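You operate a simulated robot arm through the tools that you are given. There is no shell and no other tool.

You are at the controls of a simulated robot arm. One attempt, no reset.

JOB
Start the screw: speed to zero, blower on, press start, then bring it up to 40 rpm.
Fine: leave the other controls as they are.

It is judged by the outcome, as a careful person would: the job done as asked, and still so three seconds after it is handed in. It fails if anything else is knocked over, pushed out of place, dropped, spilled or broken.

ROBOT AND FRAMES
A 7-joint arm with a two-finger parallel gripper, fixed in place. Base frame: the origin is at the foot of the arm, x ahead of it, y to its left, z up. Readings come in cm, degrees, newtons and seconds.
With the tool pointing down near the work surface it reaches from about 10 to 64 cm from the base axis. Its first joint turns from -66.0 to 66.0 degrees. Payload 1.57 kg.
The tool frame sits at the grasp point between the pads (the TCP): z along the fingers, y along the line on which they close. The tips reach 3 cm beyond it. Largest opening 8 cm; finger width 1.7, thickness 1.2; the body of the gripper, 4 by 8.2 cm, starts 8 cm behind the TCP.
Orientation is that of the tool frame in the base frame, as a unit quaternion [w, x, y, z]. With the fingers straight down and closing along the base's y, the tool's x points along the base's -x, its y along +y and its z along -z.

CONTROLS
- The arm moves only by the tool servo_tool. Its argument "steps" is a list of rows, each a list of 7 numbers: the turn, a rotation vector about the tool's x, y, z in units of 6 degrees (1.0 is 6 degrees), then the shift along the tool's x, y, z in units of 40 mm (1.0 is 40 mm), then the closure, from 0 (fully open) to 1 (shut). In form: [[ax, ay, az, dx, dy, dz, grip], ...]. A call has 1 to 20 rows; each row shifts and turns the commanded pose from where the row before left it, along the tool's axes as they then stand. A call with a number of a shift or a turn outside -1 to 1 is refused whole. Each row takes 0.2 s and may step no farther than 5 cm and 8.6 degrees from the row before; otherwise, or with a gripper value out of range, the whole call is refused. Where a pose cannot be reached the arm comes as near as it can. A force on the tool above 40 N (or 10 N above the force at the start of the call, whichever is more), or a blocked arm, ends the call early, and 0.2 s more pass. The fingers move at their own pace (about 7.2 cm/s each) and stop on an object; they squeeze with about 29 N. The grip force told is the motor's: it shows also when the fingers shut on nothing. Time passes only in rows, and 0.2 s behind the last, so rows that do not move let the fingers close. The reply holds the time, the measured pose of the TCP, the force on the tool along the base axes, the opening and the grip force, in the units named above and with some noise, with the torque about the TCP (base axes, N m) and any sound that the robot's microphone picked up.
- Cameras (640 x 400 px; columns grow to the right, rows downward): "scene" is fixed at [6.77, 44.62, 143.01]; the picture's right is [-0.55, -0.84, 0.00], its down [-0.49, 0.32, -0.81] and it looks along [0.68, -0.45, -0.58] (base axes); focal length 319 px, centre (320, 200). "wrist" rides on the gripper at [7.2, -0.7, -12.2] in the tool frame; the picture's right is [0.09, 1.00, 0.00], its down [-0.84, 0.08, -0.54] and it looks along [-0.54, 0.05, 0.84] (tool axes); focal length 238 px, centre (320, 200). There is no depth. A picture from a camera that has moved, and an enlarged one, comes with that camera's place and axes in the base frame and with its lens. The place of the scene camera against the robot may be out by one fixed shift of up to 1.2 cm in any direction.
- grab_frame(camera): a new picture of that camera. It takes no simulated time.
- inspect(camera, box): a new picture of the part [left, top, right, bottom] of that camera's present view, enlarged. It takes no simulated time.
- close_job(): hands the job in; it is judged then, once.

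Nothing tells you positions but the pictures and the camera data. Unless the task says otherwise, let go and move clear before handing in.

The tools are called after "Request:" by a JSON object that holds its "name" and its "arguments". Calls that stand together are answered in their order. servo_tool: Moves the arm, as the interface text tells. Its arguments: {"type":"object","properties":{"steps":{"type":"array","items":{"type":"array","items":{"type":"number"}}}},"required":["steps"]} The other tools are called the same way: grab_frame (camera) takes a picture; inspect (camera, box) takes an enlarged picture of a part of a camera's view; close_job () hands the job in.

At the start:

```text
time: 0.0
tool_pos: [38.03, -7.94, 118.46]
ee_rot: [0.001, 0.001, 1.0, 0.0]
ft_force: [0.2, 0.1, -0.8]
wrist_torque: [0.03, 0.02, 0.0]
finger_gap: 7.99
gripper_force: 0.1
```

scene: 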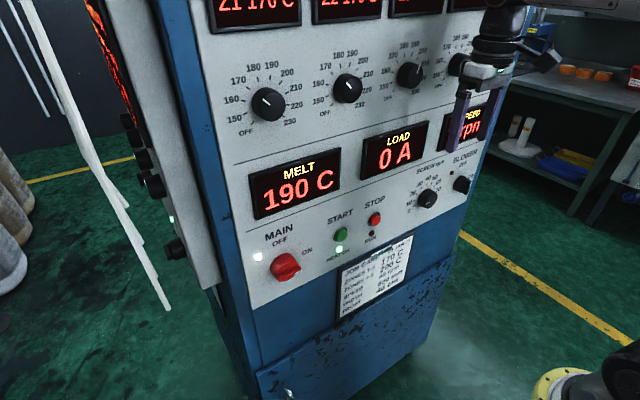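
wrist: 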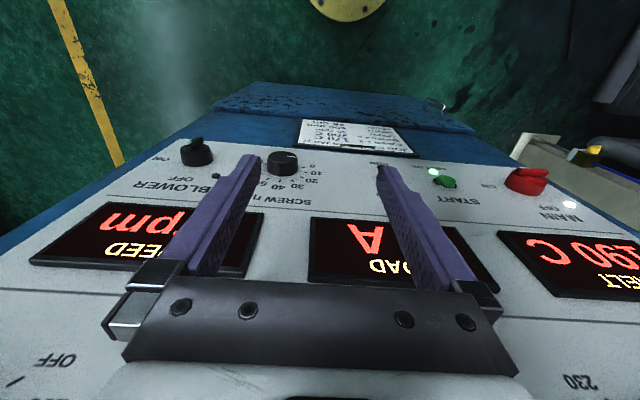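

I see an extruder panel with the blower switch, the screw rpm dial, and the start and stop buttons. I'll look closer at each before moving.

Request:
{"name": "inspect", "arguments": {"camera": "scene", "box": [380, 130, 500, 230]}}

Request:
{"name": "inspect", "arguments": {"camera": "scene", "box": [240, 190, 440, 320]}}

Request:
{"name": "inspect", "arguments": {"camera": "scene", "box": [420, 20, 540, 160]}}

Request:
{"name": "inspect", "arguments": {"camera": "wrist", "box": [100, 110, 340, 230]}}

Request:
{"name": "inspect", "arguments": {"camera": "wrist", "box": [360, 120, 600, 240]}}

```text
4.00 times, centred on (440, 180) of scene
camera zoom: at [6.77, 44.62, 143.01], right [-0.55, -0.84, 0.0], down [-0.49, 0.32, -0.81], along [0.68, -0.45, -0.58], focal length 1276 px, centre (-160, 280)
```

zoom: 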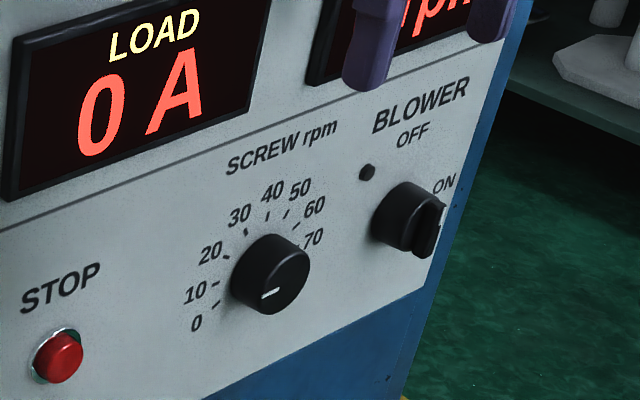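

```text
3.08 times, centred on (340, 255) of scene
camera zoom: at [6.77, 44.62, 143.01], right [-0.55, -0.84, 0.0], down [-0.49, 0.32, -0.81], along [0.68, -0.45, -0.58], focal length 981 px, centre (258, 31)
```

zoom: 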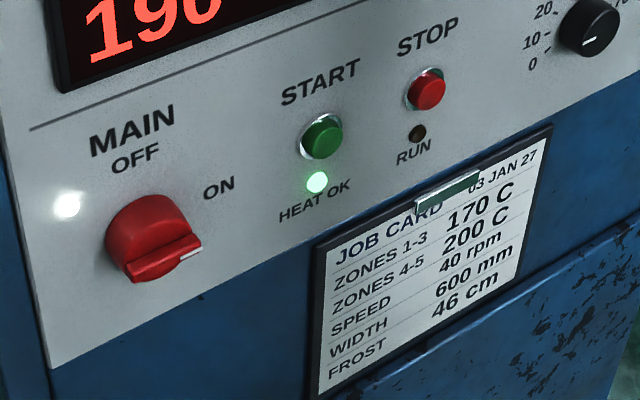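

```text
2.86 times, centred on (480, 90) of scene
camera zoom: at [6.77, 44.62, 143.01], right [-0.55, -0.84, 0.0], down [-0.49, 0.32, -0.81], along [0.68, -0.45, -0.58], focal length 911 px, centre (-137, 514)
```

zoom: 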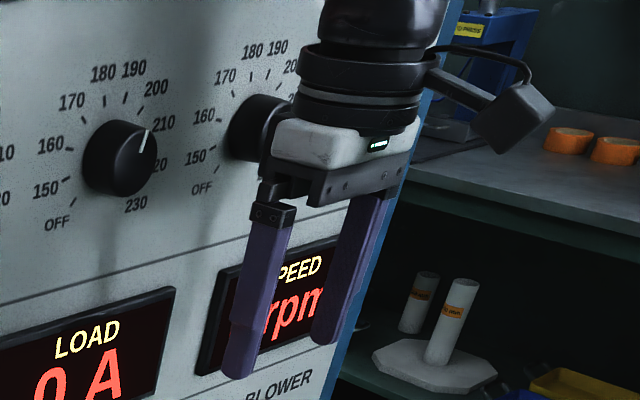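

```text
2.67 times, centred on (220, 170) of wrist
camera zoom: at [30.87, -8.6, 130.75], right [-0.09, 1.0, 0.0], down [0.84, 0.08, 0.54], along [0.54, 0.05, -0.84], focal length 636 px, centre (587, 280)
```

zoom: 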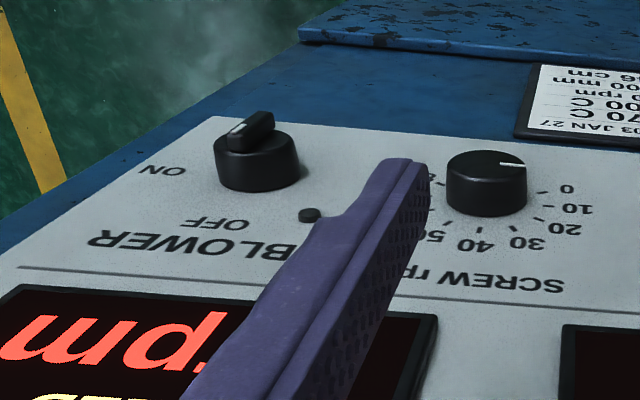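

```text
2.67 times, centred on (480, 180) of wrist
camera zoom: at [30.87, -8.6, 130.75], right [-0.09, 1.0, 0.0], down [0.84, 0.08, 0.54], along [0.54, 0.05, -0.84], focal length 636 px, centre (-107, 253)
```

zoom: 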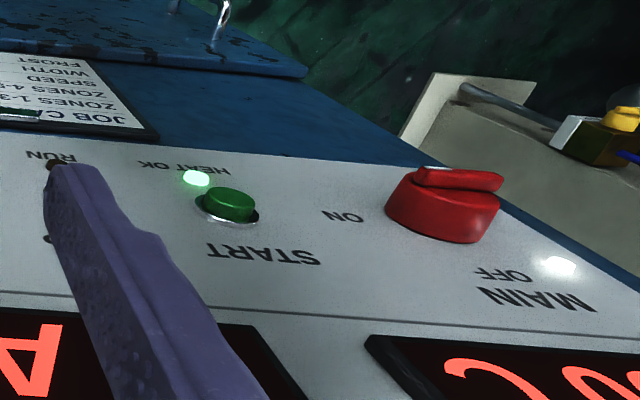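

The panel looks vertical and faces the arm, with its front at about x = 47. I put the screw knob face near (44.9, -12.9, 98), the start button near (46.9, 12.8, 97.8) and the blower near (45.3, -25.5, 97.8). Next I'll tilt the tool so the fingers point forward at the panel.

Request:
{"name": "servo_tool", "arguments": {"steps": [[0, -1, 0, 0.2, 0, 0, 0], [0, -1, 0, 0.2, 0, 0, 0], [0, -1, 0, 0, 0, 0, 0], [0, -1, 0, 0, 0, 0, 0], [0, -1, 0, 0, 0, 0, 0], [0, -1, 0, 0, 0, 0, 0], [0, -1, 0, 0, 0, 0, 0], [0, 0, 0, 0, 0, 0, 0]]}}

```text
time: 1.8
tool_pos: [36.39, -7.81, 118.33]
ee_rot: [0.359, 0.0, 0.933, 0.0]
ft_force: [-0.1, -0.1, -0.4]
wrist_torque: [-0.03, 0.02, -0.01]
finger_gap: 8.02
gripper_force: 0.0
```

The tilt is following the command. I'll finish the turn to horizontal and then look.

Request:
{"name": "servo_tool", "arguments": {"steps": [[0, -1, 0, 0, 0, 0, 0], [0, -1, 0, 0, 0, 0, 0], [0, -1, 0, 0, 0, 0, 0], [0, -1, 0, 0, 0, 0, 0], [0, -1, 0, 0, 0, 0, 0], [0, -1, 0, 0, 0, 0, 0], [0, -1, 0, 0, 0, 0, 0], [0, -1, 0, 0, 0, 0, 0], [0, 0, 0, 0, 0, 0, 0]]}}

Request:
{"name": "grab_frame", "arguments": {"camera": "wrist"}}

Request:
{"name": "grab_frame", "arguments": {"camera": "scene"}}

```text
time: 3.8
tool_pos: [36.39, -7.9, 118.51]
ee_rot: [0.708, 0.0, 0.707, 0.0]
ft_force: [0.2, 0.3, 0.6]
wrist_torque: [0.03, 0.01, -0.02]
finger_gap: 7.99
gripper_force: 0.0
```

```text
taken
camera wrist: at [24.26, -8.62, 111.3], right [0.0, 1.0, -0.09], down [-0.54, 0.08, 0.84], along [0.84, 0.05, 0.54], focal length 238 px, centre (320, 200)
```

wrist: 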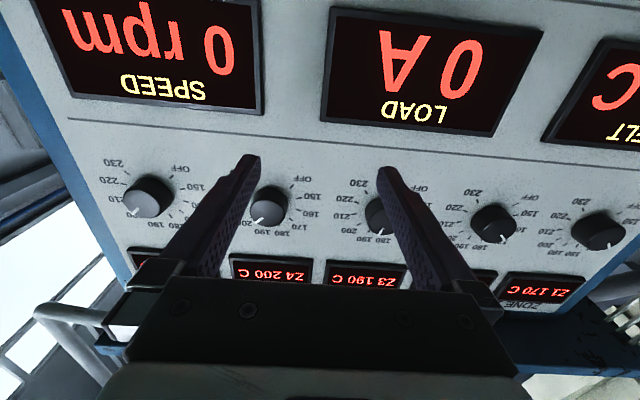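

```text
taken
```

scene: 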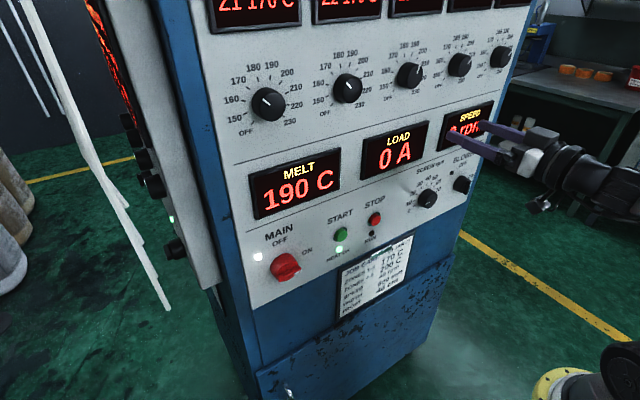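

The SPEED display reads 0 rpm, but the screw isn't running, so the dial setpoint could still be above zero. I'll lower the tool in front of the screw dial at a safe standoff and look.

Request:
{"name": "servo_tool", "arguments": {"steps": [[0, 0, 0, 0.855, -0.206, 0, 0], [0, 0, 0, 0.855, -0.206, 0, 0], [0, 0, 0, 0.855, -0.206, 0, 0], [0, 0, 0, 0.855, -0.206, 0, 0], [0, 0, 0, 0.855, -0.206, 0, 0], [0, 0, 0, 0.855, -0.206, 0, 0], [0, 0, 0, 0, 0, 0, 0]]}}

Request:
{"name": "grab_frame", "arguments": {"camera": "wrist"}}

Request:
{"name": "inspect", "arguments": {"camera": "scene", "box": [380, 130, 500, 230]}}

```text
time: 5.4
tool_pos: [36.42, -12.72, 97.88]
ee_rot: [0.708, -0.001, 0.707, 0.0]
ft_force: [-0.7, 0.0, 0.4]
wrist_torque: [-0.01, 0.03, 0.0]
finger_gap: 8.02
gripper_force: 0.1
```

```text
taken
camera wrist: at [24.35, -13.47, 90.69], right [0.0, 1.0, -0.09], down [-0.54, 0.08, 0.84], along [0.84, 0.05, 0.54], focal length 238 px, centre (320, 200)
```

wrist: 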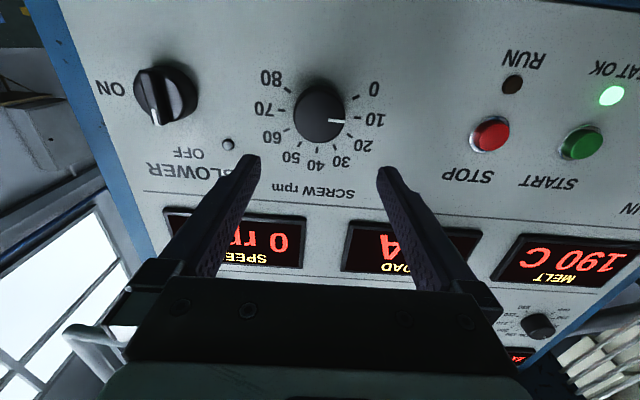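

```text
4.00 times, centred on (440, 180) of scene
camera zoom: at [6.77, 44.62, 143.01], right [-0.55, -0.84, 0.0], down [-0.49, 0.32, -0.81], along [0.68, -0.45, -0.58], focal length 1276 px, centre (-160, 280)
```

zoom: 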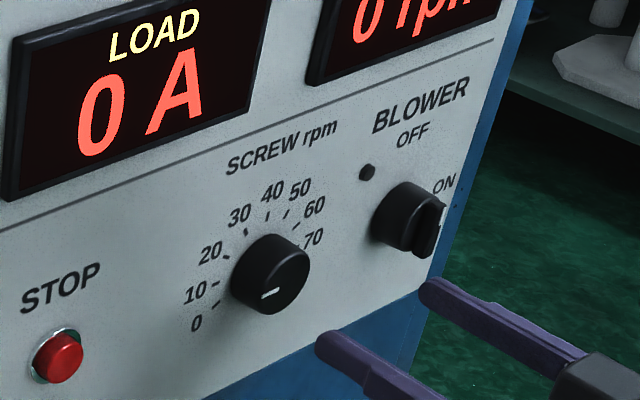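

The view from here is good. The dial has 0 at lower left, 40 at the top and 80 at lower right, and its pointer is near 10 rather than 0. I'll zoom in to measure the angle.

Request:
{"name": "inspect", "arguments": {"camera": "wrist", "box": [240, 60, 400, 160]}}

Request:
{"name": "inspect", "arguments": {"camera": "wrist", "box": [80, 40, 240, 200]}}

Request:
{"name": "inspect", "arguments": {"camera": "wrist", "box": [440, 40, 640, 200]}}

```text
4.00 times, centred on (320, 110) of wrist
camera zoom: at [24.35, -13.47, 90.69], right [0.0, 1.0, -0.09], down [-0.54, 0.08, 0.84], along [0.84, 0.05, 0.54], focal length 953 px, centre (320, 560)
```

zoom: 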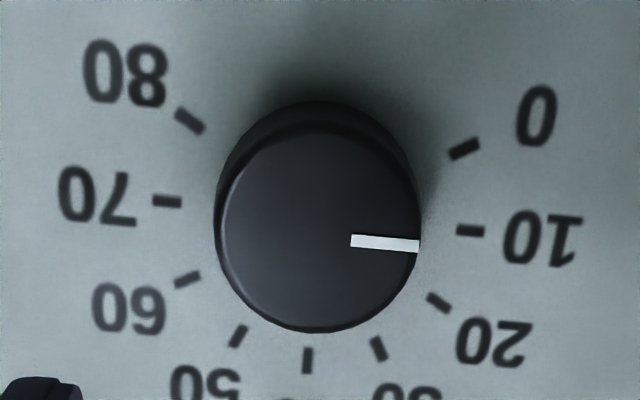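

```text
2.50 times, centred on (160, 120) of wrist
camera zoom: at [24.35, -13.47, 90.69], right [0.0, 1.0, -0.09], down [-0.54, 0.08, 0.84], along [0.84, 0.05, 0.54], focal length 596 px, centre (720, 400)
```

zoom: 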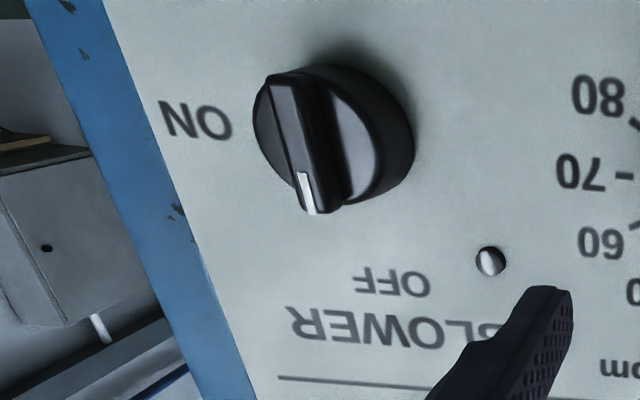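

```text
2.50 times, centred on (540, 120) of wrist
camera zoom: at [24.35, -13.47, 90.69], right [0.0, 1.0, -0.09], down [-0.54, 0.08, 0.84], along [0.84, 0.05, 0.54], focal length 596 px, centre (-230, 400)
```

zoom: 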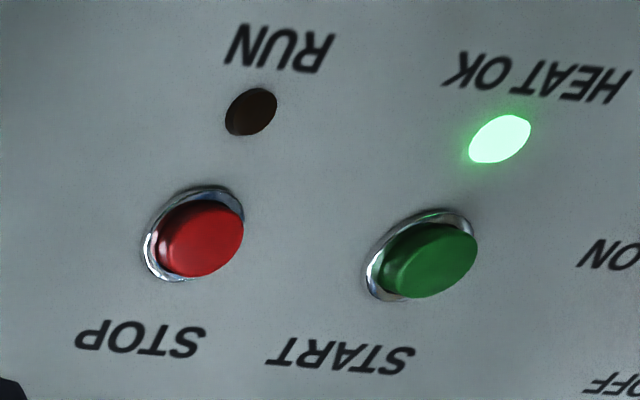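

The ticks are 30° apart and the pointer is on 10, so the dial needs -30° to reach 0 and +120° afterwards to reach 40. From the wrist views the knob face is near (45.6, -13.0, 96.1). I'll line up and move a little closer to check that.

Request:
{"name": "servo_tool", "arguments": {"steps": [[0, 0, 0, 0.23, -0.035, 0.35, 0], [0, 0, 0, 0.23, -0.035, 0.35, 0], [0, 0, 0, 0, 0, 0, 0]]}}

Request:
{"name": "grab_frame", "arguments": {"camera": "wrist"}}

Request:
{"name": "inspect", "arguments": {"camera": "scene", "box": [380, 130, 500, 230]}}

```text
time: 6.2
tool_pos: [39.39, -13.11, 96.14]
ee_rot: [0.707, 0.0, 0.707, 0.0]
ft_force: [-1.0, -0.1, -0.7]
wrist_torque: [0.01, -0.01, 0.03]
finger_gap: 8.02
gripper_force: 0.1
```

```text
taken
camera wrist: at [27.16, -13.81, 88.91], right [0.0, 1.0, -0.09], down [-0.54, 0.08, 0.84], along [0.84, 0.05, 0.54], focal length 238 px, centre (320, 200)
```

wrist: 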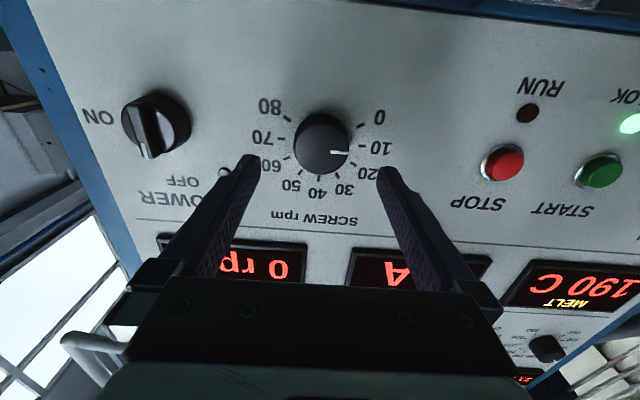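

```text
4.00 times, centred on (440, 180) of scene
camera zoom: at [6.77, 44.62, 143.01], right [-0.55, -0.84, 0.0], down [-0.49, 0.32, -0.81], along [0.68, -0.45, -0.58], focal length 1276 px, centre (-160, 280)
```

zoom: 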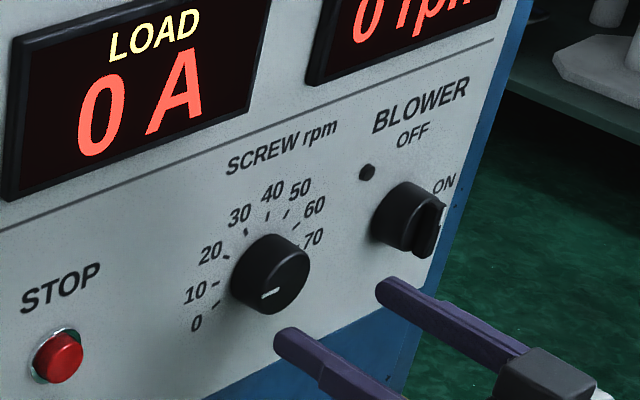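

Request:
{"name": "inspect", "arguments": {"camera": "wrist", "box": [240, 90, 400, 190]}}

```text
4.00 times, centred on (320, 140) of wrist
camera zoom: at [27.16, -13.81, 88.91], right [0.0, 1.0, -0.09], down [-0.54, 0.08, 0.84], along [0.84, 0.05, 0.54], focal length 953 px, centre (320, 440)
```

zoom: 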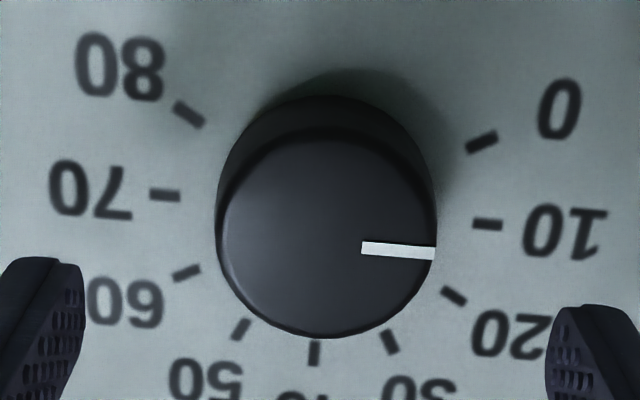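

The knob is centred within a few millimetres of the tool axis, slightly low. I'll correct that and go in until the tips are level with the knob face.

Request:
{"name": "servo_tool", "arguments": {"steps": [[0, 0, 0, 0.03, 0.01, 0.4, 0], [0, 0, 0, 0.03, 0.01, 0.4, 0], [0, 0, 0, 0, 0, 0, 0]]}}

Request:
{"name": "grab_frame", "arguments": {"camera": "wrist"}}

Request:
{"name": "inspect", "arguments": {"camera": "scene", "box": [380, 130, 500, 230]}}

```text
time: 7.0
tool_pos: [42.4, -13.02, 95.89]
ee_rot: [0.707, 0.0, 0.707, 0.0]
ft_force: [-0.2, -0.1, 0.8]
wrist_torque: [0.01, -0.01, 0.02]
finger_gap: 8.01
gripper_force: 0.2
```

```text
taken
camera wrist: at [30.33, -13.74, 88.74], right [0.0, 1.0, -0.09], down [-0.54, 0.08, 0.84], along [0.84, 0.05, 0.54], focal length 238 px, centre (320, 200)
```

wrist: 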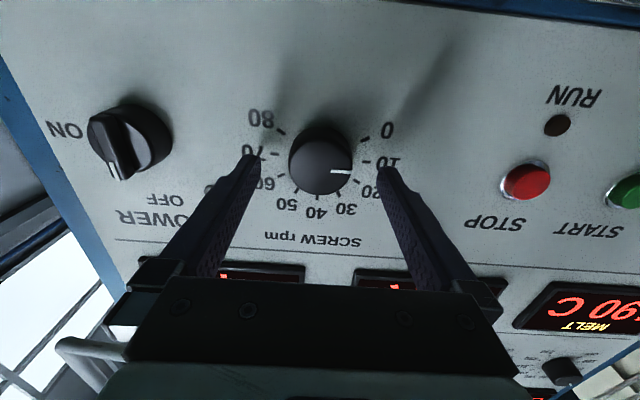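

```text
4.00 times, centred on (440, 180) of scene
camera zoom: at [6.77, 44.62, 143.01], right [-0.55, -0.84, 0.0], down [-0.49, 0.32, -0.81], along [0.68, -0.45, -0.58], focal length 1276 px, centre (-160, 280)
```

zoom: 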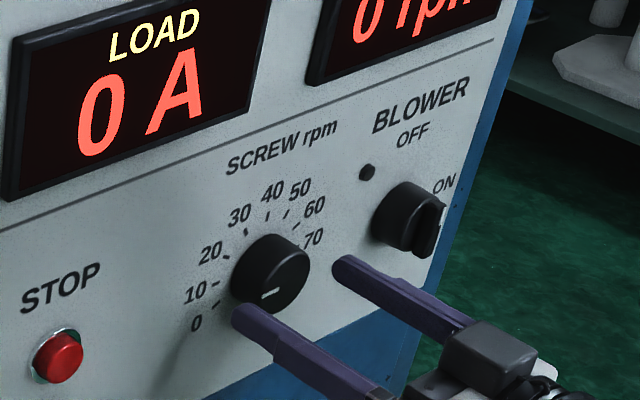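

Request:
{"name": "inspect", "arguments": {"camera": "wrist", "box": [240, 110, 400, 210]}}

```text
4.00 times, centred on (320, 160) of wrist
camera zoom: at [30.33, -13.74, 88.74], right [0.0, 1.0, -0.09], down [-0.54, 0.08, 0.84], along [0.84, 0.05, 0.54], focal length 953 px, centre (320, 360)
```

zoom: 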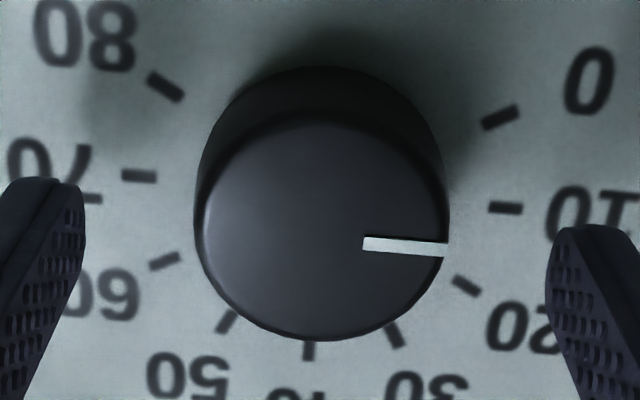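

The axis lines up with the knob. The face is at about x = 45.9 and the panel at about 47.6. I'll go in 1.2 cm so the tips straddle the knob, then close on it.

Request:
{"name": "servo_tool", "arguments": {"steps": [[0, 0, 0, 0, 0, 0.15, 0], [0, 0, 0, 0, 0, 0.15, 0], [0, 0, 0, 0, 0, 0, 0], [0, 0, 0, 0, 0, 0, 1], [0, 0, 0, 0, 0, 0, 1], [0, 0, 0, 0, 0, 0, 1], [0, 0, 0, 0, 0, 0, 1]]}}

Request:
{"name": "grab_frame", "arguments": {"camera": "wrist"}}

Request:
{"name": "inspect", "arguments": {"camera": "scene", "box": [380, 130, 500, 230]}}

```text
time: 8.6
tool_pos: [43.69, -13.0, 95.9]
ee_rot: [0.707, -0.002, 0.707, 0.0]
ft_force: [4.5, 5.2, -0.4]
wrist_torque: [0.0, -0.04, 0.19]
finger_gap: 4.49
gripper_force: 45.7
```

```text
taken
camera wrist: at [31.46, -13.73, 88.69], right [0.0, 1.0, -0.09], down [-0.54, 0.08, 0.84], along [0.84, 0.05, 0.54], focal length 238 px, centre (320, 200)
```

wrist: 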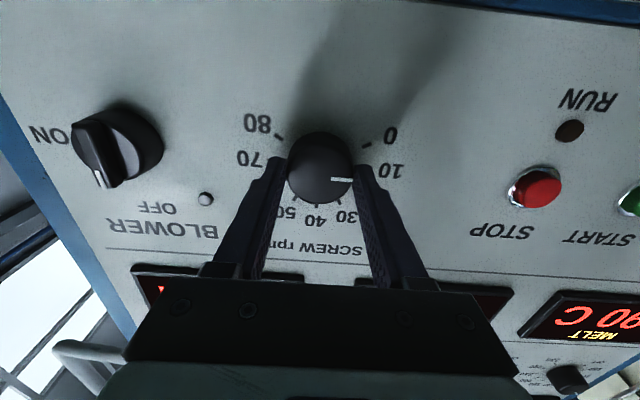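

```text
4.00 times, centred on (440, 180) of scene
camera zoom: at [6.78, 44.64, 143.01], right [-0.55, -0.84, 0.0], down [-0.49, 0.32, -0.81], along [0.68, -0.45, -0.58], focal length 1276 px, centre (-160, 280)
```

zoom: 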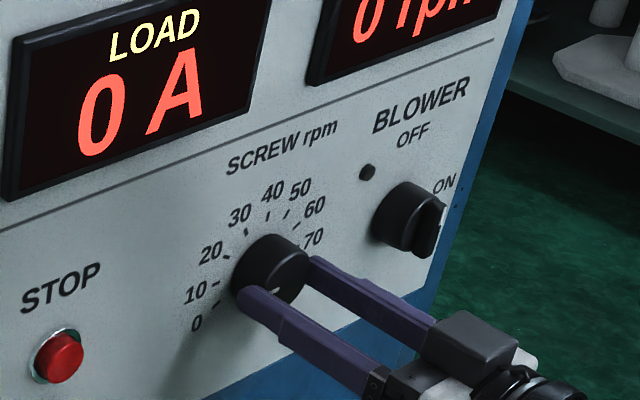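

I have the knob gripped (4.5 cm wide). Turning it 30° counter-clockwise towards 0.

Request:
{"name": "servo_tool", "arguments": {"steps": [[0, 0, -0.5, 0, 0, 0, 1], [0, 0, -0.5, 0, 0, 0, 1], [0, 0, -0.5, 0, 0, 0, 1], [0, 0, -0.5, 0, 0, 0, 1], [0, 0, -0.5, 0, 0, 0, 1], [0, 0, -0.5, 0, 0, 0, 1], [0, 0, -0.5, 0, 0, 0, 1], [0, 0, -0.5, 0, 0, 0, 1], [0, 0, -0.5, 0, 0, 0, 1], [0, 0, -0.5, 0, 0, 0, 1], [0, 0, 0, 0, 0, 0, 1]]}}

Request:
{"name": "grab_frame", "arguments": {"camera": "wrist"}}

Request:
{"name": "inspect", "arguments": {"camera": "scene", "box": [380, 130, 500, 230]}}

```text
time: 9.3
tool_pos: [43.59, -13.18, 96.08]
ee_rot: [0.696, -0.052, 0.715, -0.031]
ft_force: [8.0, 3.7, -0.7]
wrist_torque: [0.02, 0.75, 0.16]
finger_gap: 4.5
gripper_force: 44.8
out of reach, approached as far as the arm can: row 2, 3
stopped in row 3: the force on the tool passed its limit at 48 N (the readings are from after the stop); the commanded pose is now the measured one
```

```text
taken
camera wrist: at [31.24, -14.99, 89.33], right [-0.03, 0.98, -0.21], down [-0.52, 0.16, 0.84], along [0.85, 0.14, 0.51], focal length 238 px, centre (320, 200)
```

wrist: 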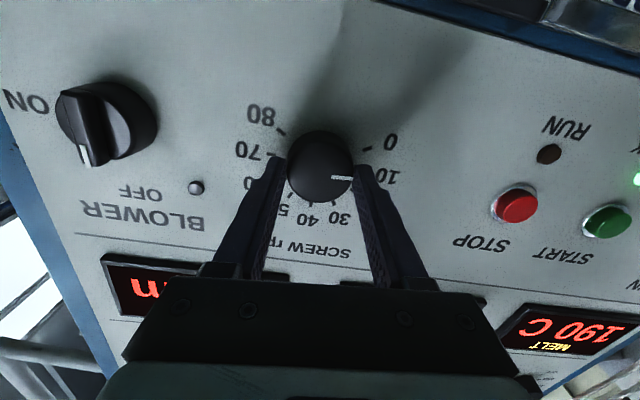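

```text
4.00 times, centred on (440, 180) of scene
camera zoom: at [6.8, 44.63, 143.01], right [-0.55, -0.84, 0.0], down [-0.49, 0.32, -0.81], along [0.68, -0.45, -0.58], focal length 1276 px, centre (-160, 280)
```

zoom: 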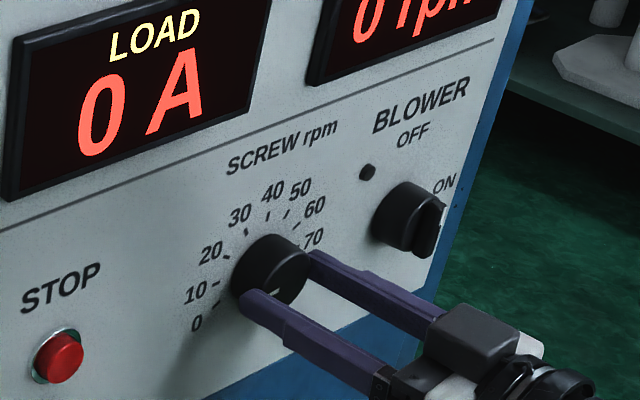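

The turn stopped because the wrist is at its roll limit in that direction. I'll release, back off, square up, and find out how far the tool can roll the other way.

Request:
{"name": "servo_tool", "arguments": {"steps": [[0, 0, 0, 0, 0, 0, 0], [0, 0, 0, 0, 0, 0, 0], [0, 0, 0, 0, 0, 0, 0], [0, 0, 0, 0, 0, -0.5, 0], [0, 0, 0, 0, 0, -0.5, 0], [0.14, -0.13, 0.56, 0, 0, 0, 0], [0.14, -0.13, 0.56, 0, 0, 0, 0], [0, 0, 0, 0, 0, -0.3, 0], [0, 0, 0, 0, 0, 0, 0]]}}

Request:
{"name": "grab_frame", "arguments": {"camera": "scene"}}

```text
time: 11.3
tool_pos: [38.24, -13.42, 96.1]
ee_rot: [0.708, 0.0, 0.706, 0.0]
ft_force: [-0.4, -0.3, 0.8]
wrist_torque: [-0.02, 0.01, 0.01]
finger_gap: 7.98
gripper_force: 0.0
```

```text
taken
```

scene: 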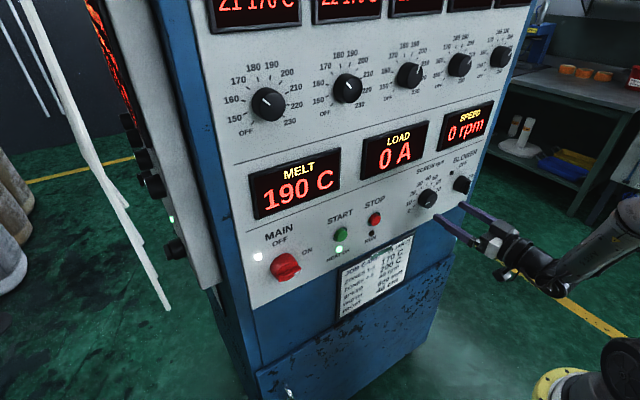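

Request:
{"name": "servo_tool", "arguments": {"steps": [[0, 0, 1, 0, 0, 0, 0], [0, 0, 1, 0, 0, 0, 0], [0, 0, 1, 0, 0, 0, 0], [0, 0, 1, 0, 0, 0, 0], [0, 0, 1, 0, 0, 0, 0], [0, 0, 1, 0, 0, 0, 0], [0, 0, 1, 0, 0, 0, 0], [0, 0, 1, 0, 0, 0, 0], [0, 0, 1, 0, 0, 0, 0], [0, 0, 1, 0, 0, 0, 0], [0, 0, 1, 0, 0, 0, 0], [0, 0, 1, 0, 0, 0, 0], [0, 0, 1, 0, 0, 0, 0], [0, 0, 1, 0, 0, 0, 0], [0, 0, 1, 0, 0, 0, 0], [0, 0, 0, 0, 0, 0, 0]]}}

Request:
{"name": "grab_frame", "arguments": {"camera": "scene"}}

Request:
{"name": "grab_frame", "arguments": {"camera": "wrist"}}

```text
time: 14.7
tool_pos: [38.4, -13.17, 96.19]
ee_rot: [0.5, 0.501, 0.498, 0.501]
ft_force: [0.9, -0.1, 0.0]
wrist_torque: [0.03, 0.02, -0.01]
finger_gap: 8.0
gripper_force: 0.0
```

```text
taken
```

scene: 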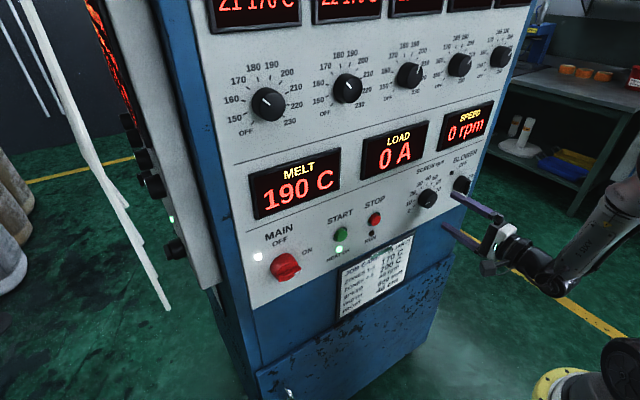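

```text
taken
camera wrist: at [26.17, -6.09, 95.52], right [0.0, 0.09, 1.0], down [-0.54, -0.84, 0.07], along [0.84, -0.54, 0.05], focal length 238 px, centre (320, 200)
```

wrist: 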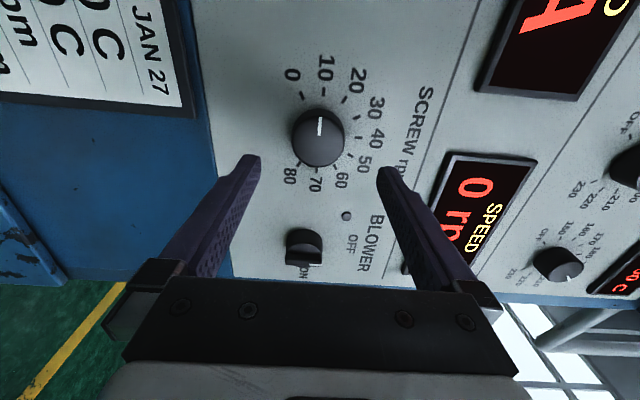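

Rolling to +90° works, so there is plenty of travel on this side. I'll check the knob alignment from this view before gripping again.

Request:
{"name": "inspect", "arguments": {"camera": "wrist", "box": [240, 90, 400, 190]}}

```text
4.00 times, centred on (320, 140) of wrist
camera zoom: at [26.17, -6.09, 95.52], right [0.0, 0.09, 1.0], down [-0.54, -0.84, 0.07], along [0.84, -0.54, 0.05], focal length 953 px, centre (320, 440)
```

zoom: 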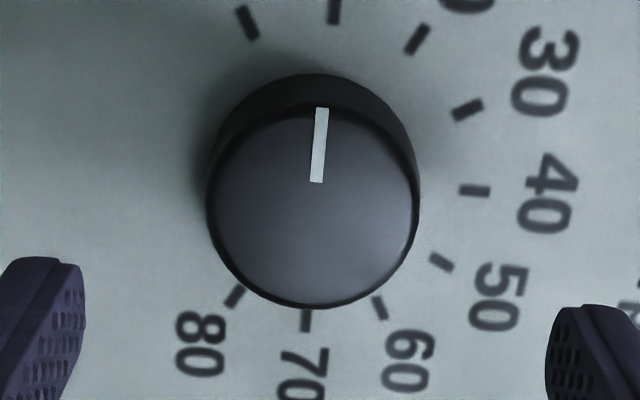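

Request:
{"name": "servo_tool", "arguments": {"steps": [[0, 0, 0, 0.09, -0.06, 0.3, 0], [0, 0, 0, 0, 0, 0.35, 0], [0, 0, 0, 0, 0, 0.35, 0], [0, 0, 0, 0, 0, 0.3, 0], [0, 0, 0, 0, 0, 0, 0], [0, 0, 0, 0, 0, 0, 1], [0, 0, 0, 0, 0, 0, 1], [0, 0, 0, 0, 0, 0, 1], [0, 0, 0, 0, 0, 0, 1]]}}

Request:
{"name": "grab_frame", "arguments": {"camera": "wrist"}}

```text
time: 16.7
tool_pos: [43.52, -12.83, 96.06]
ee_rot: [0.502, 0.499, 0.499, 0.5]
ft_force: [0.6, 1.2, 6.3]
wrist_torque: [0.03, -0.18, -0.08]
finger_gap: 4.49
gripper_force: 45.0
```

```text
taken
camera wrist: at [31.42, -5.74, 95.28], right [0.0, 0.09, 1.0], down [-0.54, -0.84, 0.08], along [0.84, -0.54, 0.05], focal length 238 px, centre (320, 200)
```

wrist: 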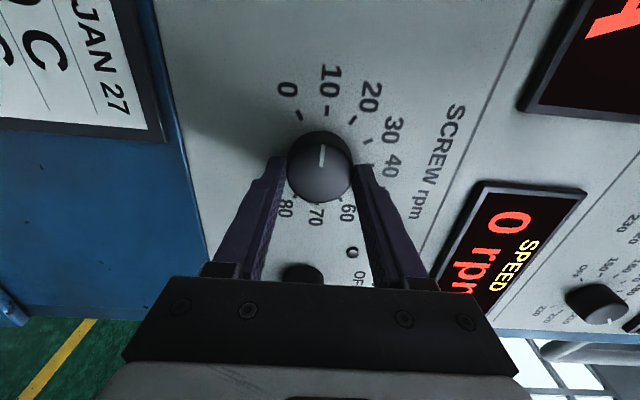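

The knob is gripped with the fingers vertical and the forces are low. Turning it 30° counter-clockwise to 0.

Request:
{"name": "servo_tool", "arguments": {"steps": [[0, 0, -0.5, 0, 0, 0, 1], [0, 0, -0.5, 0, 0, 0, 1], [0, 0, -0.5, 0, 0, 0, 1], [0, 0, -0.5, 0, 0, 0, 1], [0, 0, -0.5, 0, 0, 0, 1], [0, 0, -0.5, 0, 0, 0, 1], [0, 0, -0.5, 0, 0, 0, 1], [0, 0, -0.5, 0, 0, 0, 1], [0, 0, -0.5, 0, 0, 0, 1], [0, 0, -0.5, 0, 0, 0, 1], [0, 0, 0, 0, 0, 0, 1]]}}

Request:
{"name": "inspect", "arguments": {"camera": "wrist", "box": [240, 90, 400, 190]}}

Request:
{"name": "grab_frame", "arguments": {"camera": "wrist"}}

```text
time: 19.1
tool_pos: [43.47, -12.94, 95.92]
ee_rot: [0.614, 0.352, 0.612, 0.354]
ft_force: [15.7, -0.7, 5.9]
wrist_torque: [0.01, -0.39, -0.18]
finger_gap: 4.46
gripper_force: 45.3
```

```text
4.00 times, centred on (320, 140) of wrist
camera zoom: at [31.41, -7.06, 91.75], right [0.0, 0.58, 0.82], down [-0.54, -0.68, 0.48], along [0.84, -0.44, 0.32], focal length 953 px, centre (320, 440)
```

zoom: 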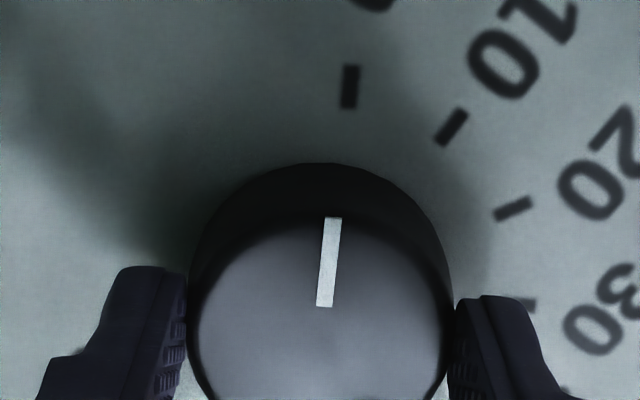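

```text
taken
camera wrist: at [31.41, -7.06, 91.75], right [0.0, 0.58, 0.82], down [-0.54, -0.68, 0.48], along [0.84, -0.44, 0.32], focal length 238 px, centre (320, 200)
```

wrist: 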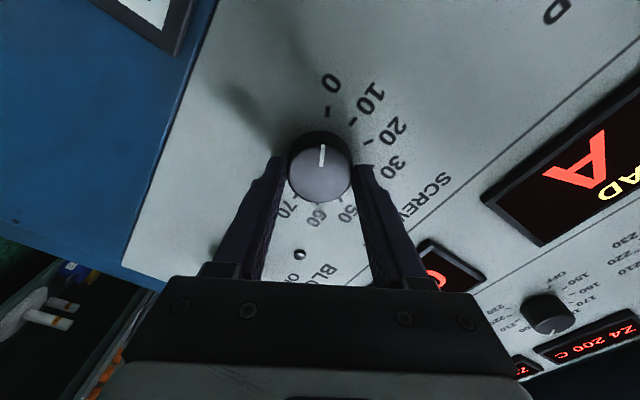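

The pointer is now on 0. I'll nudge it 3° further to see whether there is a stop.

Request:
{"name": "servo_tool", "arguments": {"steps": [[0, 0, -0.25, 0, 0, 0, 1], [0, 0, -0.25, 0, 0, 0, 1], [0, 0, 0, 0, 0, 0, 1]]}}

Request:
{"name": "inspect", "arguments": {"camera": "wrist", "box": [240, 90, 400, 190]}}

```text
time: 19.9
tool_pos: [43.55, -12.91, 96.0]
ee_rot: [0.623, 0.338, 0.62, 0.337]
ft_force: [4.2, 0.6, 8.7]
wrist_torque: [0.55, -0.52, -0.1]
finger_gap: 4.48
gripper_force: 44.4
```

```text
4.00 times, centred on (320, 140) of wrist
camera zoom: at [31.36, -7.25, 91.45], right [0.0, 0.62, 0.78], down [-0.54, -0.66, 0.52], along [0.84, -0.43, 0.34], focal length 953 px, centre (320, 440)
```

zoom: 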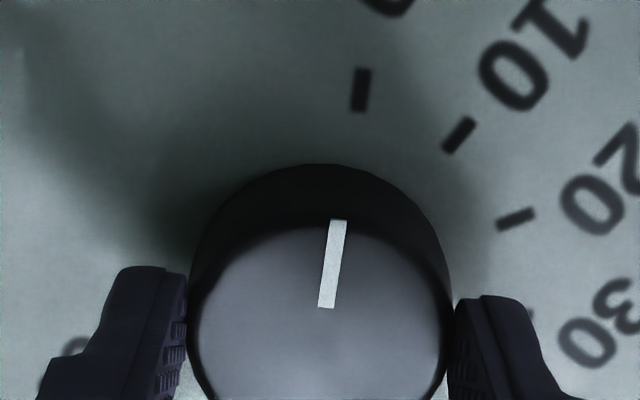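

Torque built up with no further motion, so 0 is the end stop and the dial is at zero. I'll release, back off, roll level and move over to the blower switch.

Request:
{"name": "servo_tool", "arguments": {"steps": [[0, 0, 0, 0, 0, 0, 0], [0, 0, 0, 0, 0, 0, 0], [0, 0, 0, 0, 0, 0, 0], [0, 0, 0, 0, 0, -0.5, 0], [0, 0, 0, 0, 0, -0.5, 0], [0, 0, 0, 0, 0, -0.5, 0], [0, 0, 0, 0, 0, 0, 0]]}}

Request:
{"name": "inspect", "arguments": {"camera": "wrist", "box": [240, 70, 400, 170]}}

Request:
{"name": "servo_tool", "arguments": {"steps": [[0, 0, -1, 0, 0, 0, 0], [0, 0, -1, 0, 0, 0, 0], [0, 0, -1, 0, 0, 0, 0], [0, 0, -1, 0, 0, 0, 0], [0, 0, -1, 0, 0, 0, 0], [0, 0, -1, 0, 0, 0, 0], [0, 0, -1, 0, 0, 0, 0], [0, 0, -1, 0, 0, 0, 0], [0, 0, -1, 0, 0, 0, 0], [0, 0, 0, 0, 0, 0, 0]]}}

```text
time: 21.5
tool_pos: [37.45, -13.01, 95.95]
ee_rot: [0.623, 0.337, 0.62, 0.338]
ft_force: [0.1, 0.7, -0.1]
wrist_torque: [0.0, 0.03, -0.01]
finger_gap: 8.01
gripper_force: 0.0
```

```text
4.00 times, centred on (320, 120) of wrist
camera zoom: at [25.37, -7.38, 91.37], right [0.0, 0.62, 0.78], down [-0.54, -0.66, 0.52], along [0.84, -0.43, 0.34], focal length 953 px, centre (320, 520)
```

zoom: 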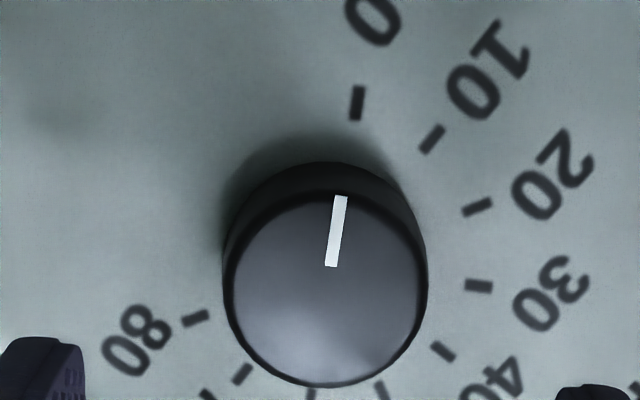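

```text
time: 23.7
tool_pos: [37.5, -12.96, 95.83]
ee_rot: [0.708, 0.018, 0.706, 0.018]
ft_force: [-0.2, 0.3, 0.7]
wrist_torque: [-0.01, -0.01, -0.03]
finger_gap: 8.01
gripper_force: 0.1
```

The dial stayed at 0 after release. Now I'm moving sideways to the blower switch.

Request:
{"name": "servo_tool", "arguments": {"steps": [[0, 0, 0, -0.04, -0.775, 0, 0], [0, 0, 0, -0.04, -0.775, 0, 0], [0, 0, 0, -0.04, -0.775, 0, 0], [0, 0, 0, -0.04, -0.775, 0, 0], [0, 0, 0, 0, 0, 0, 0]]}}

Request:
{"name": "grab_frame", "arguments": {"camera": "wrist"}}

Request:
{"name": "inspect", "arguments": {"camera": "wrist", "box": [240, 90, 400, 190]}}

Request:
{"name": "grab_frame", "arguments": {"camera": "scene"}}

```text
time: 24.9
tool_pos: [37.44, -25.24, 95.99]
ee_rot: [0.707, 0.019, 0.706, 0.017]
ft_force: [0.2, 0.4, 0.3]
wrist_torque: [0.02, 0.03, -0.02]
finger_gap: 7.99
gripper_force: 0.1
```

```text
taken
camera wrist: at [25.37, -25.6, 88.7], right [0.0, 1.0, -0.04], down [-0.54, 0.03, 0.84], along [0.84, 0.02, 0.54], focal length 238 px, centre (320, 200)
```

wrist: 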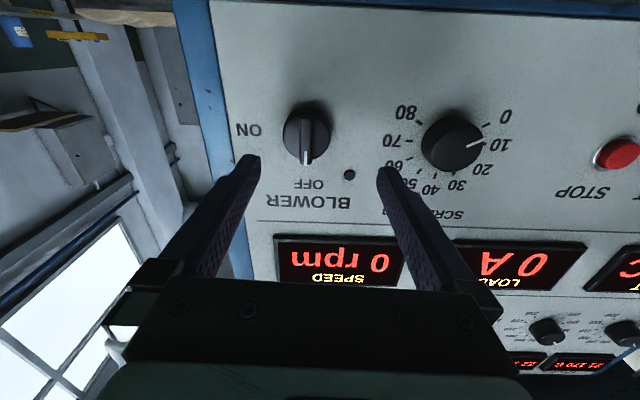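

```text
4.00 times, centred on (320, 140) of wrist
camera zoom: at [25.37, -25.6, 88.7], right [0.0, 1.0, -0.04], down [-0.54, 0.03, 0.84], along [0.84, 0.02, 0.54], focal length 953 px, centre (320, 440)
```

zoom: 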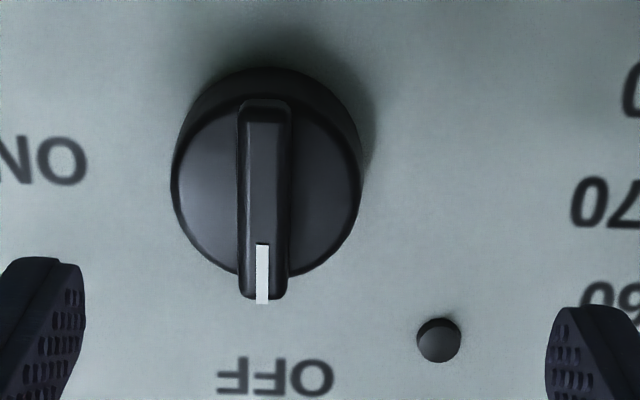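

```text
taken
```

scene: 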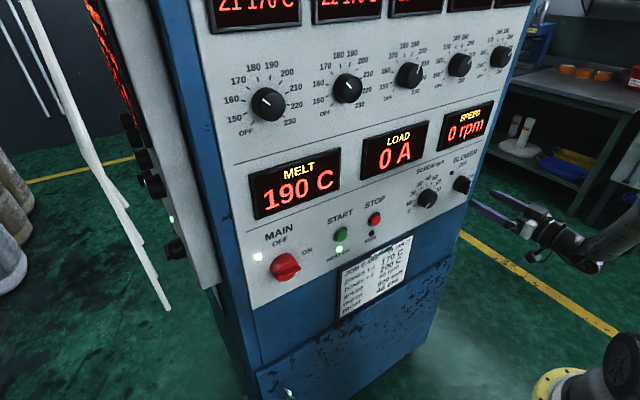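

Request:
{"name": "inspect", "arguments": {"camera": "wrist", "box": [380, 80, 540, 200]}}

Request:
{"name": "inspect", "arguments": {"camera": "scene", "box": [380, 130, 500, 230]}}

```text
3.33 times, centred on (460, 140) of wrist
camera zoom: at [25.37, -25.6, 88.7], right [0.0, 1.0, -0.04], down [-0.54, 0.03, 0.84], along [0.84, 0.02, 0.54], focal length 794 px, centre (-147, 400)
```

zoom: 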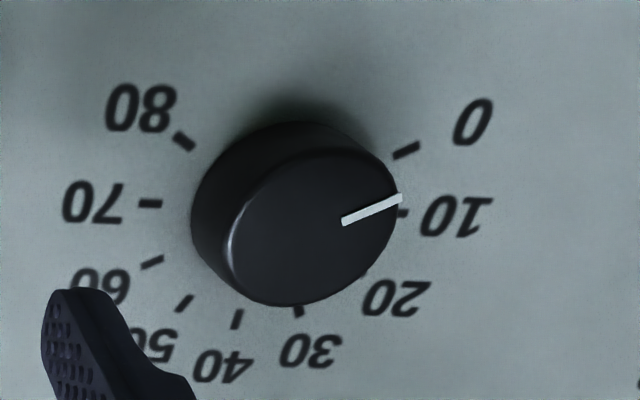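

```text
4.00 times, centred on (440, 180) of scene
camera zoom: at [6.77, 44.62, 143.01], right [-0.55, -0.84, 0.0], down [-0.49, 0.32, -0.81], along [0.68, -0.45, -0.58], focal length 1276 px, centre (-160, 280)
```

zoom: 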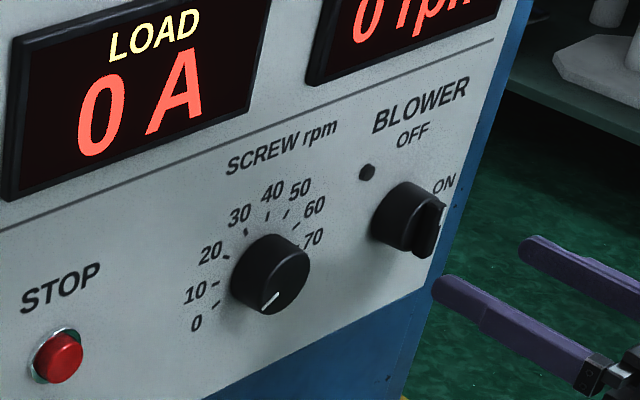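

The dial is still at 0. The blower bar is vertical (OFF), about 1.2 cm left of the tool axis and slightly low. I'll align to it and go closer.

Request:
{"name": "servo_tool", "arguments": {"steps": [[0, 0, -0.24, 0.05, -0.155, 0.35, 0], [0, 0, -0.24, 0.05, -0.155, 0.35, 0], [0, 0, 0, 0, 0, 0, 0]]}}

Request:
{"name": "grab_frame", "arguments": {"camera": "wrist"}}

Request:
{"name": "inspect", "arguments": {"camera": "wrist", "box": [240, 110, 400, 210]}}

Request:
{"name": "inspect", "arguments": {"camera": "scene", "box": [400, 130, 520, 230]}}

```text
time: 25.7
tool_pos: [40.31, -26.61, 95.54]
ee_rot: [0.708, 0.001, 0.706, 0.0]
ft_force: [-0.1, -0.9, 0.0]
wrist_torque: [0.0, -0.01, 0.01]
finger_gap: 7.99
gripper_force: 0.0
```

```text
taken
camera wrist: at [28.15, -27.34, 88.29], right [0.0, 1.0, -0.09], down [-0.54, 0.08, 0.84], along [0.84, 0.05, 0.54], focal length 238 px, centre (320, 200)
```

wrist: 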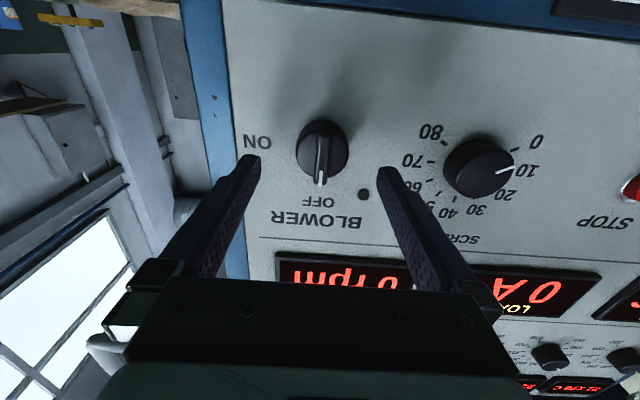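

```text
4.00 times, centred on (320, 160) of wrist
camera zoom: at [28.15, -27.34, 88.29], right [0.0, 1.0, -0.09], down [-0.54, 0.08, 0.84], along [0.84, 0.05, 0.54], focal length 953 px, centre (320, 360)
```

zoom: 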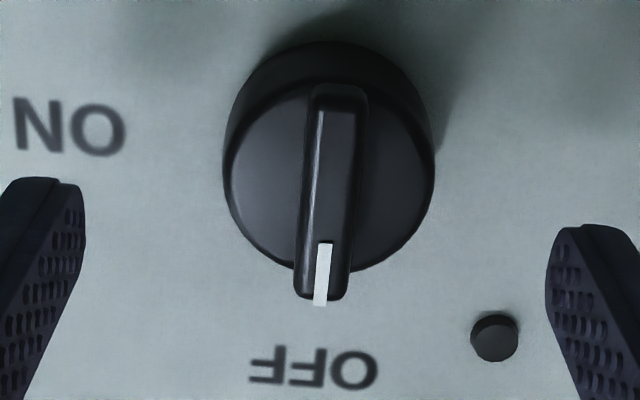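

```text
4.00 times, centred on (460, 180) of scene
camera zoom: at [6.77, 44.62, 143.01], right [-0.55, -0.84, 0.0], down [-0.49, 0.32, -0.81], along [0.68, -0.45, -0.58], focal length 1276 px, centre (-240, 280)
```

zoom: 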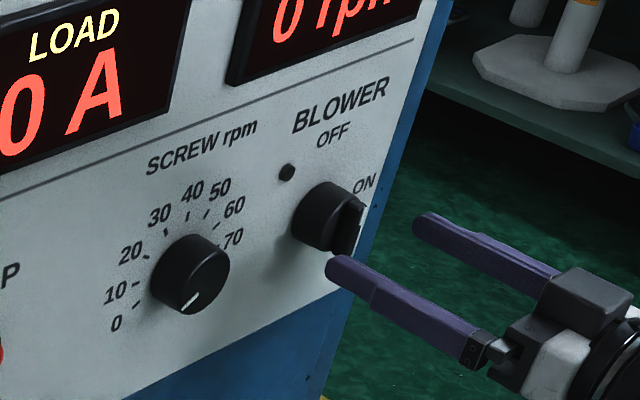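

The axis is within about 1 mm of the bar. I'll go in until the tips reach the disc face, then close on the bar.

Request:
{"name": "servo_tool", "arguments": {"steps": [[0, 0, 0, 0.025, 0.025, 0.28, 0], [0, 0, 0, 0, 0, 0.27, 0], [0, 0, 0, 0, 0, 0, 0], [0, 0, 0, 0, 0, 0, 1], [0, 0, 0, 0, 0, 0, 1], [0, 0, 0, 0, 0, 0, 1], [0, 0, 0, 0, 0, 0, 1], [0, 0, 0, 0, 0, 0, 1]]}}

Request:
{"name": "grab_frame", "arguments": {"camera": "wrist"}}

Request:
{"name": "inspect", "arguments": {"camera": "scene", "box": [400, 130, 520, 230]}}

```text
time: 27.5
tool_pos: [42.47, -26.49, 95.34]
ee_rot: [0.708, 0.003, 0.706, -0.001]
ft_force: [2.0, -3.2, -1.1]
wrist_torque: [0.01, 0.03, -0.03]
finger_gap: 1.09
gripper_force: 28.8
```

```text
taken
camera wrist: at [30.29, -27.16, 88.16], right [0.0, 1.0, -0.09], down [-0.54, 0.08, 0.84], along [0.84, 0.05, 0.54], focal length 238 px, centre (320, 200)
```

wrist: 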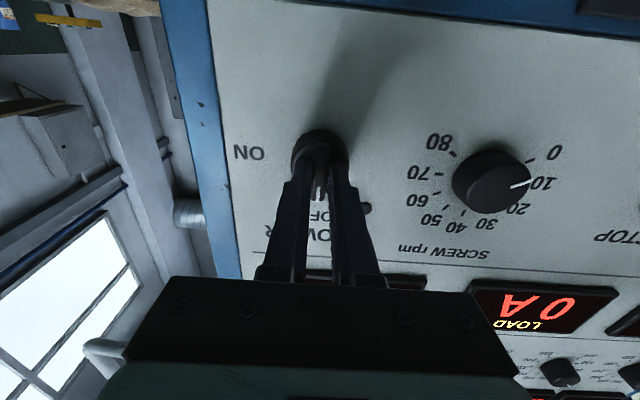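

```text
4.00 times, centred on (460, 180) of scene
camera zoom: at [6.78, 44.62, 143.01], right [-0.55, -0.84, 0.0], down [-0.49, 0.32, -0.81], along [0.68, -0.45, -0.58], focal length 1276 px, centre (-240, 280)
```

zoom: 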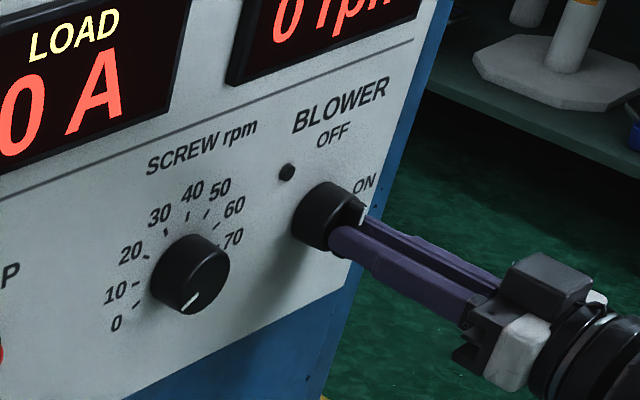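

The gap is 1.1 cm, so the fingers are on the bar. Turning it clockwise towards ON, first half.

Request:
{"name": "servo_tool", "arguments": {"steps": [[0, 0, 0.7, 0, 0, 0, 1], [0, 0, 0.7, 0, 0, 0, 1], [0, 0, 0.7, 0, 0, 0, 1], [0, 0, 0.7, 0, 0, 0, 1], [0, 0, 0.7, 0, 0, 0, 1], [0, 0, 0.7, 0, 0, 0, 1], [0, 0, 0.7, 0, 0, 0, 1], [0, 0, 0.7, 0, 0, 0, 1], [0, 0, 0.7, 0, 0, 0, 1], [0, 0, 0.7, 0, 0, 0, 1], [0, 0, 0, 0, 0, 0, 1]]}}

Request:
{"name": "grab_frame", "arguments": {"camera": "wrist"}}

Request:
{"name": "inspect", "arguments": {"camera": "scene", "box": [400, 130, 520, 230]}}

```text
time: 29.9
tool_pos: [42.42, -26.42, 95.43]
ee_rot: [0.661, 0.255, 0.659, 0.255]
ft_force: [-20.0, 7.4, 6.9]
wrist_torque: [-0.01, -0.1, 0.18]
finger_gap: 1.11
gripper_force: 28.1
```

```text
taken
camera wrist: at [30.31, -22.09, 89.6], right [0.0, 0.8, 0.6], down [-0.54, -0.5, 0.67], along [0.84, -0.33, 0.44], focal length 238 px, centre (320, 200)
```

wrist: 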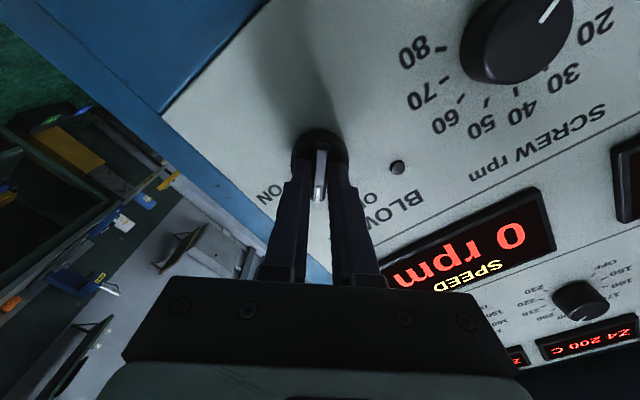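

```text
4.00 times, centred on (460, 180) of scene
camera zoom: at [6.7, 44.65, 143.01], right [-0.55, -0.84, 0.0], down [-0.49, 0.32, -0.81], along [0.68, -0.45, -0.58], focal length 1276 px, centre (-240, 280)
```

zoom: 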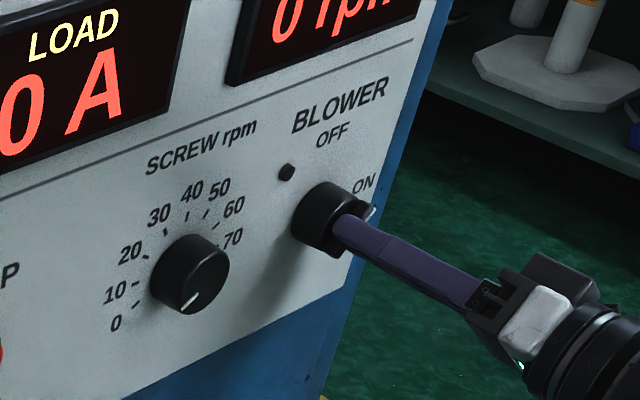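

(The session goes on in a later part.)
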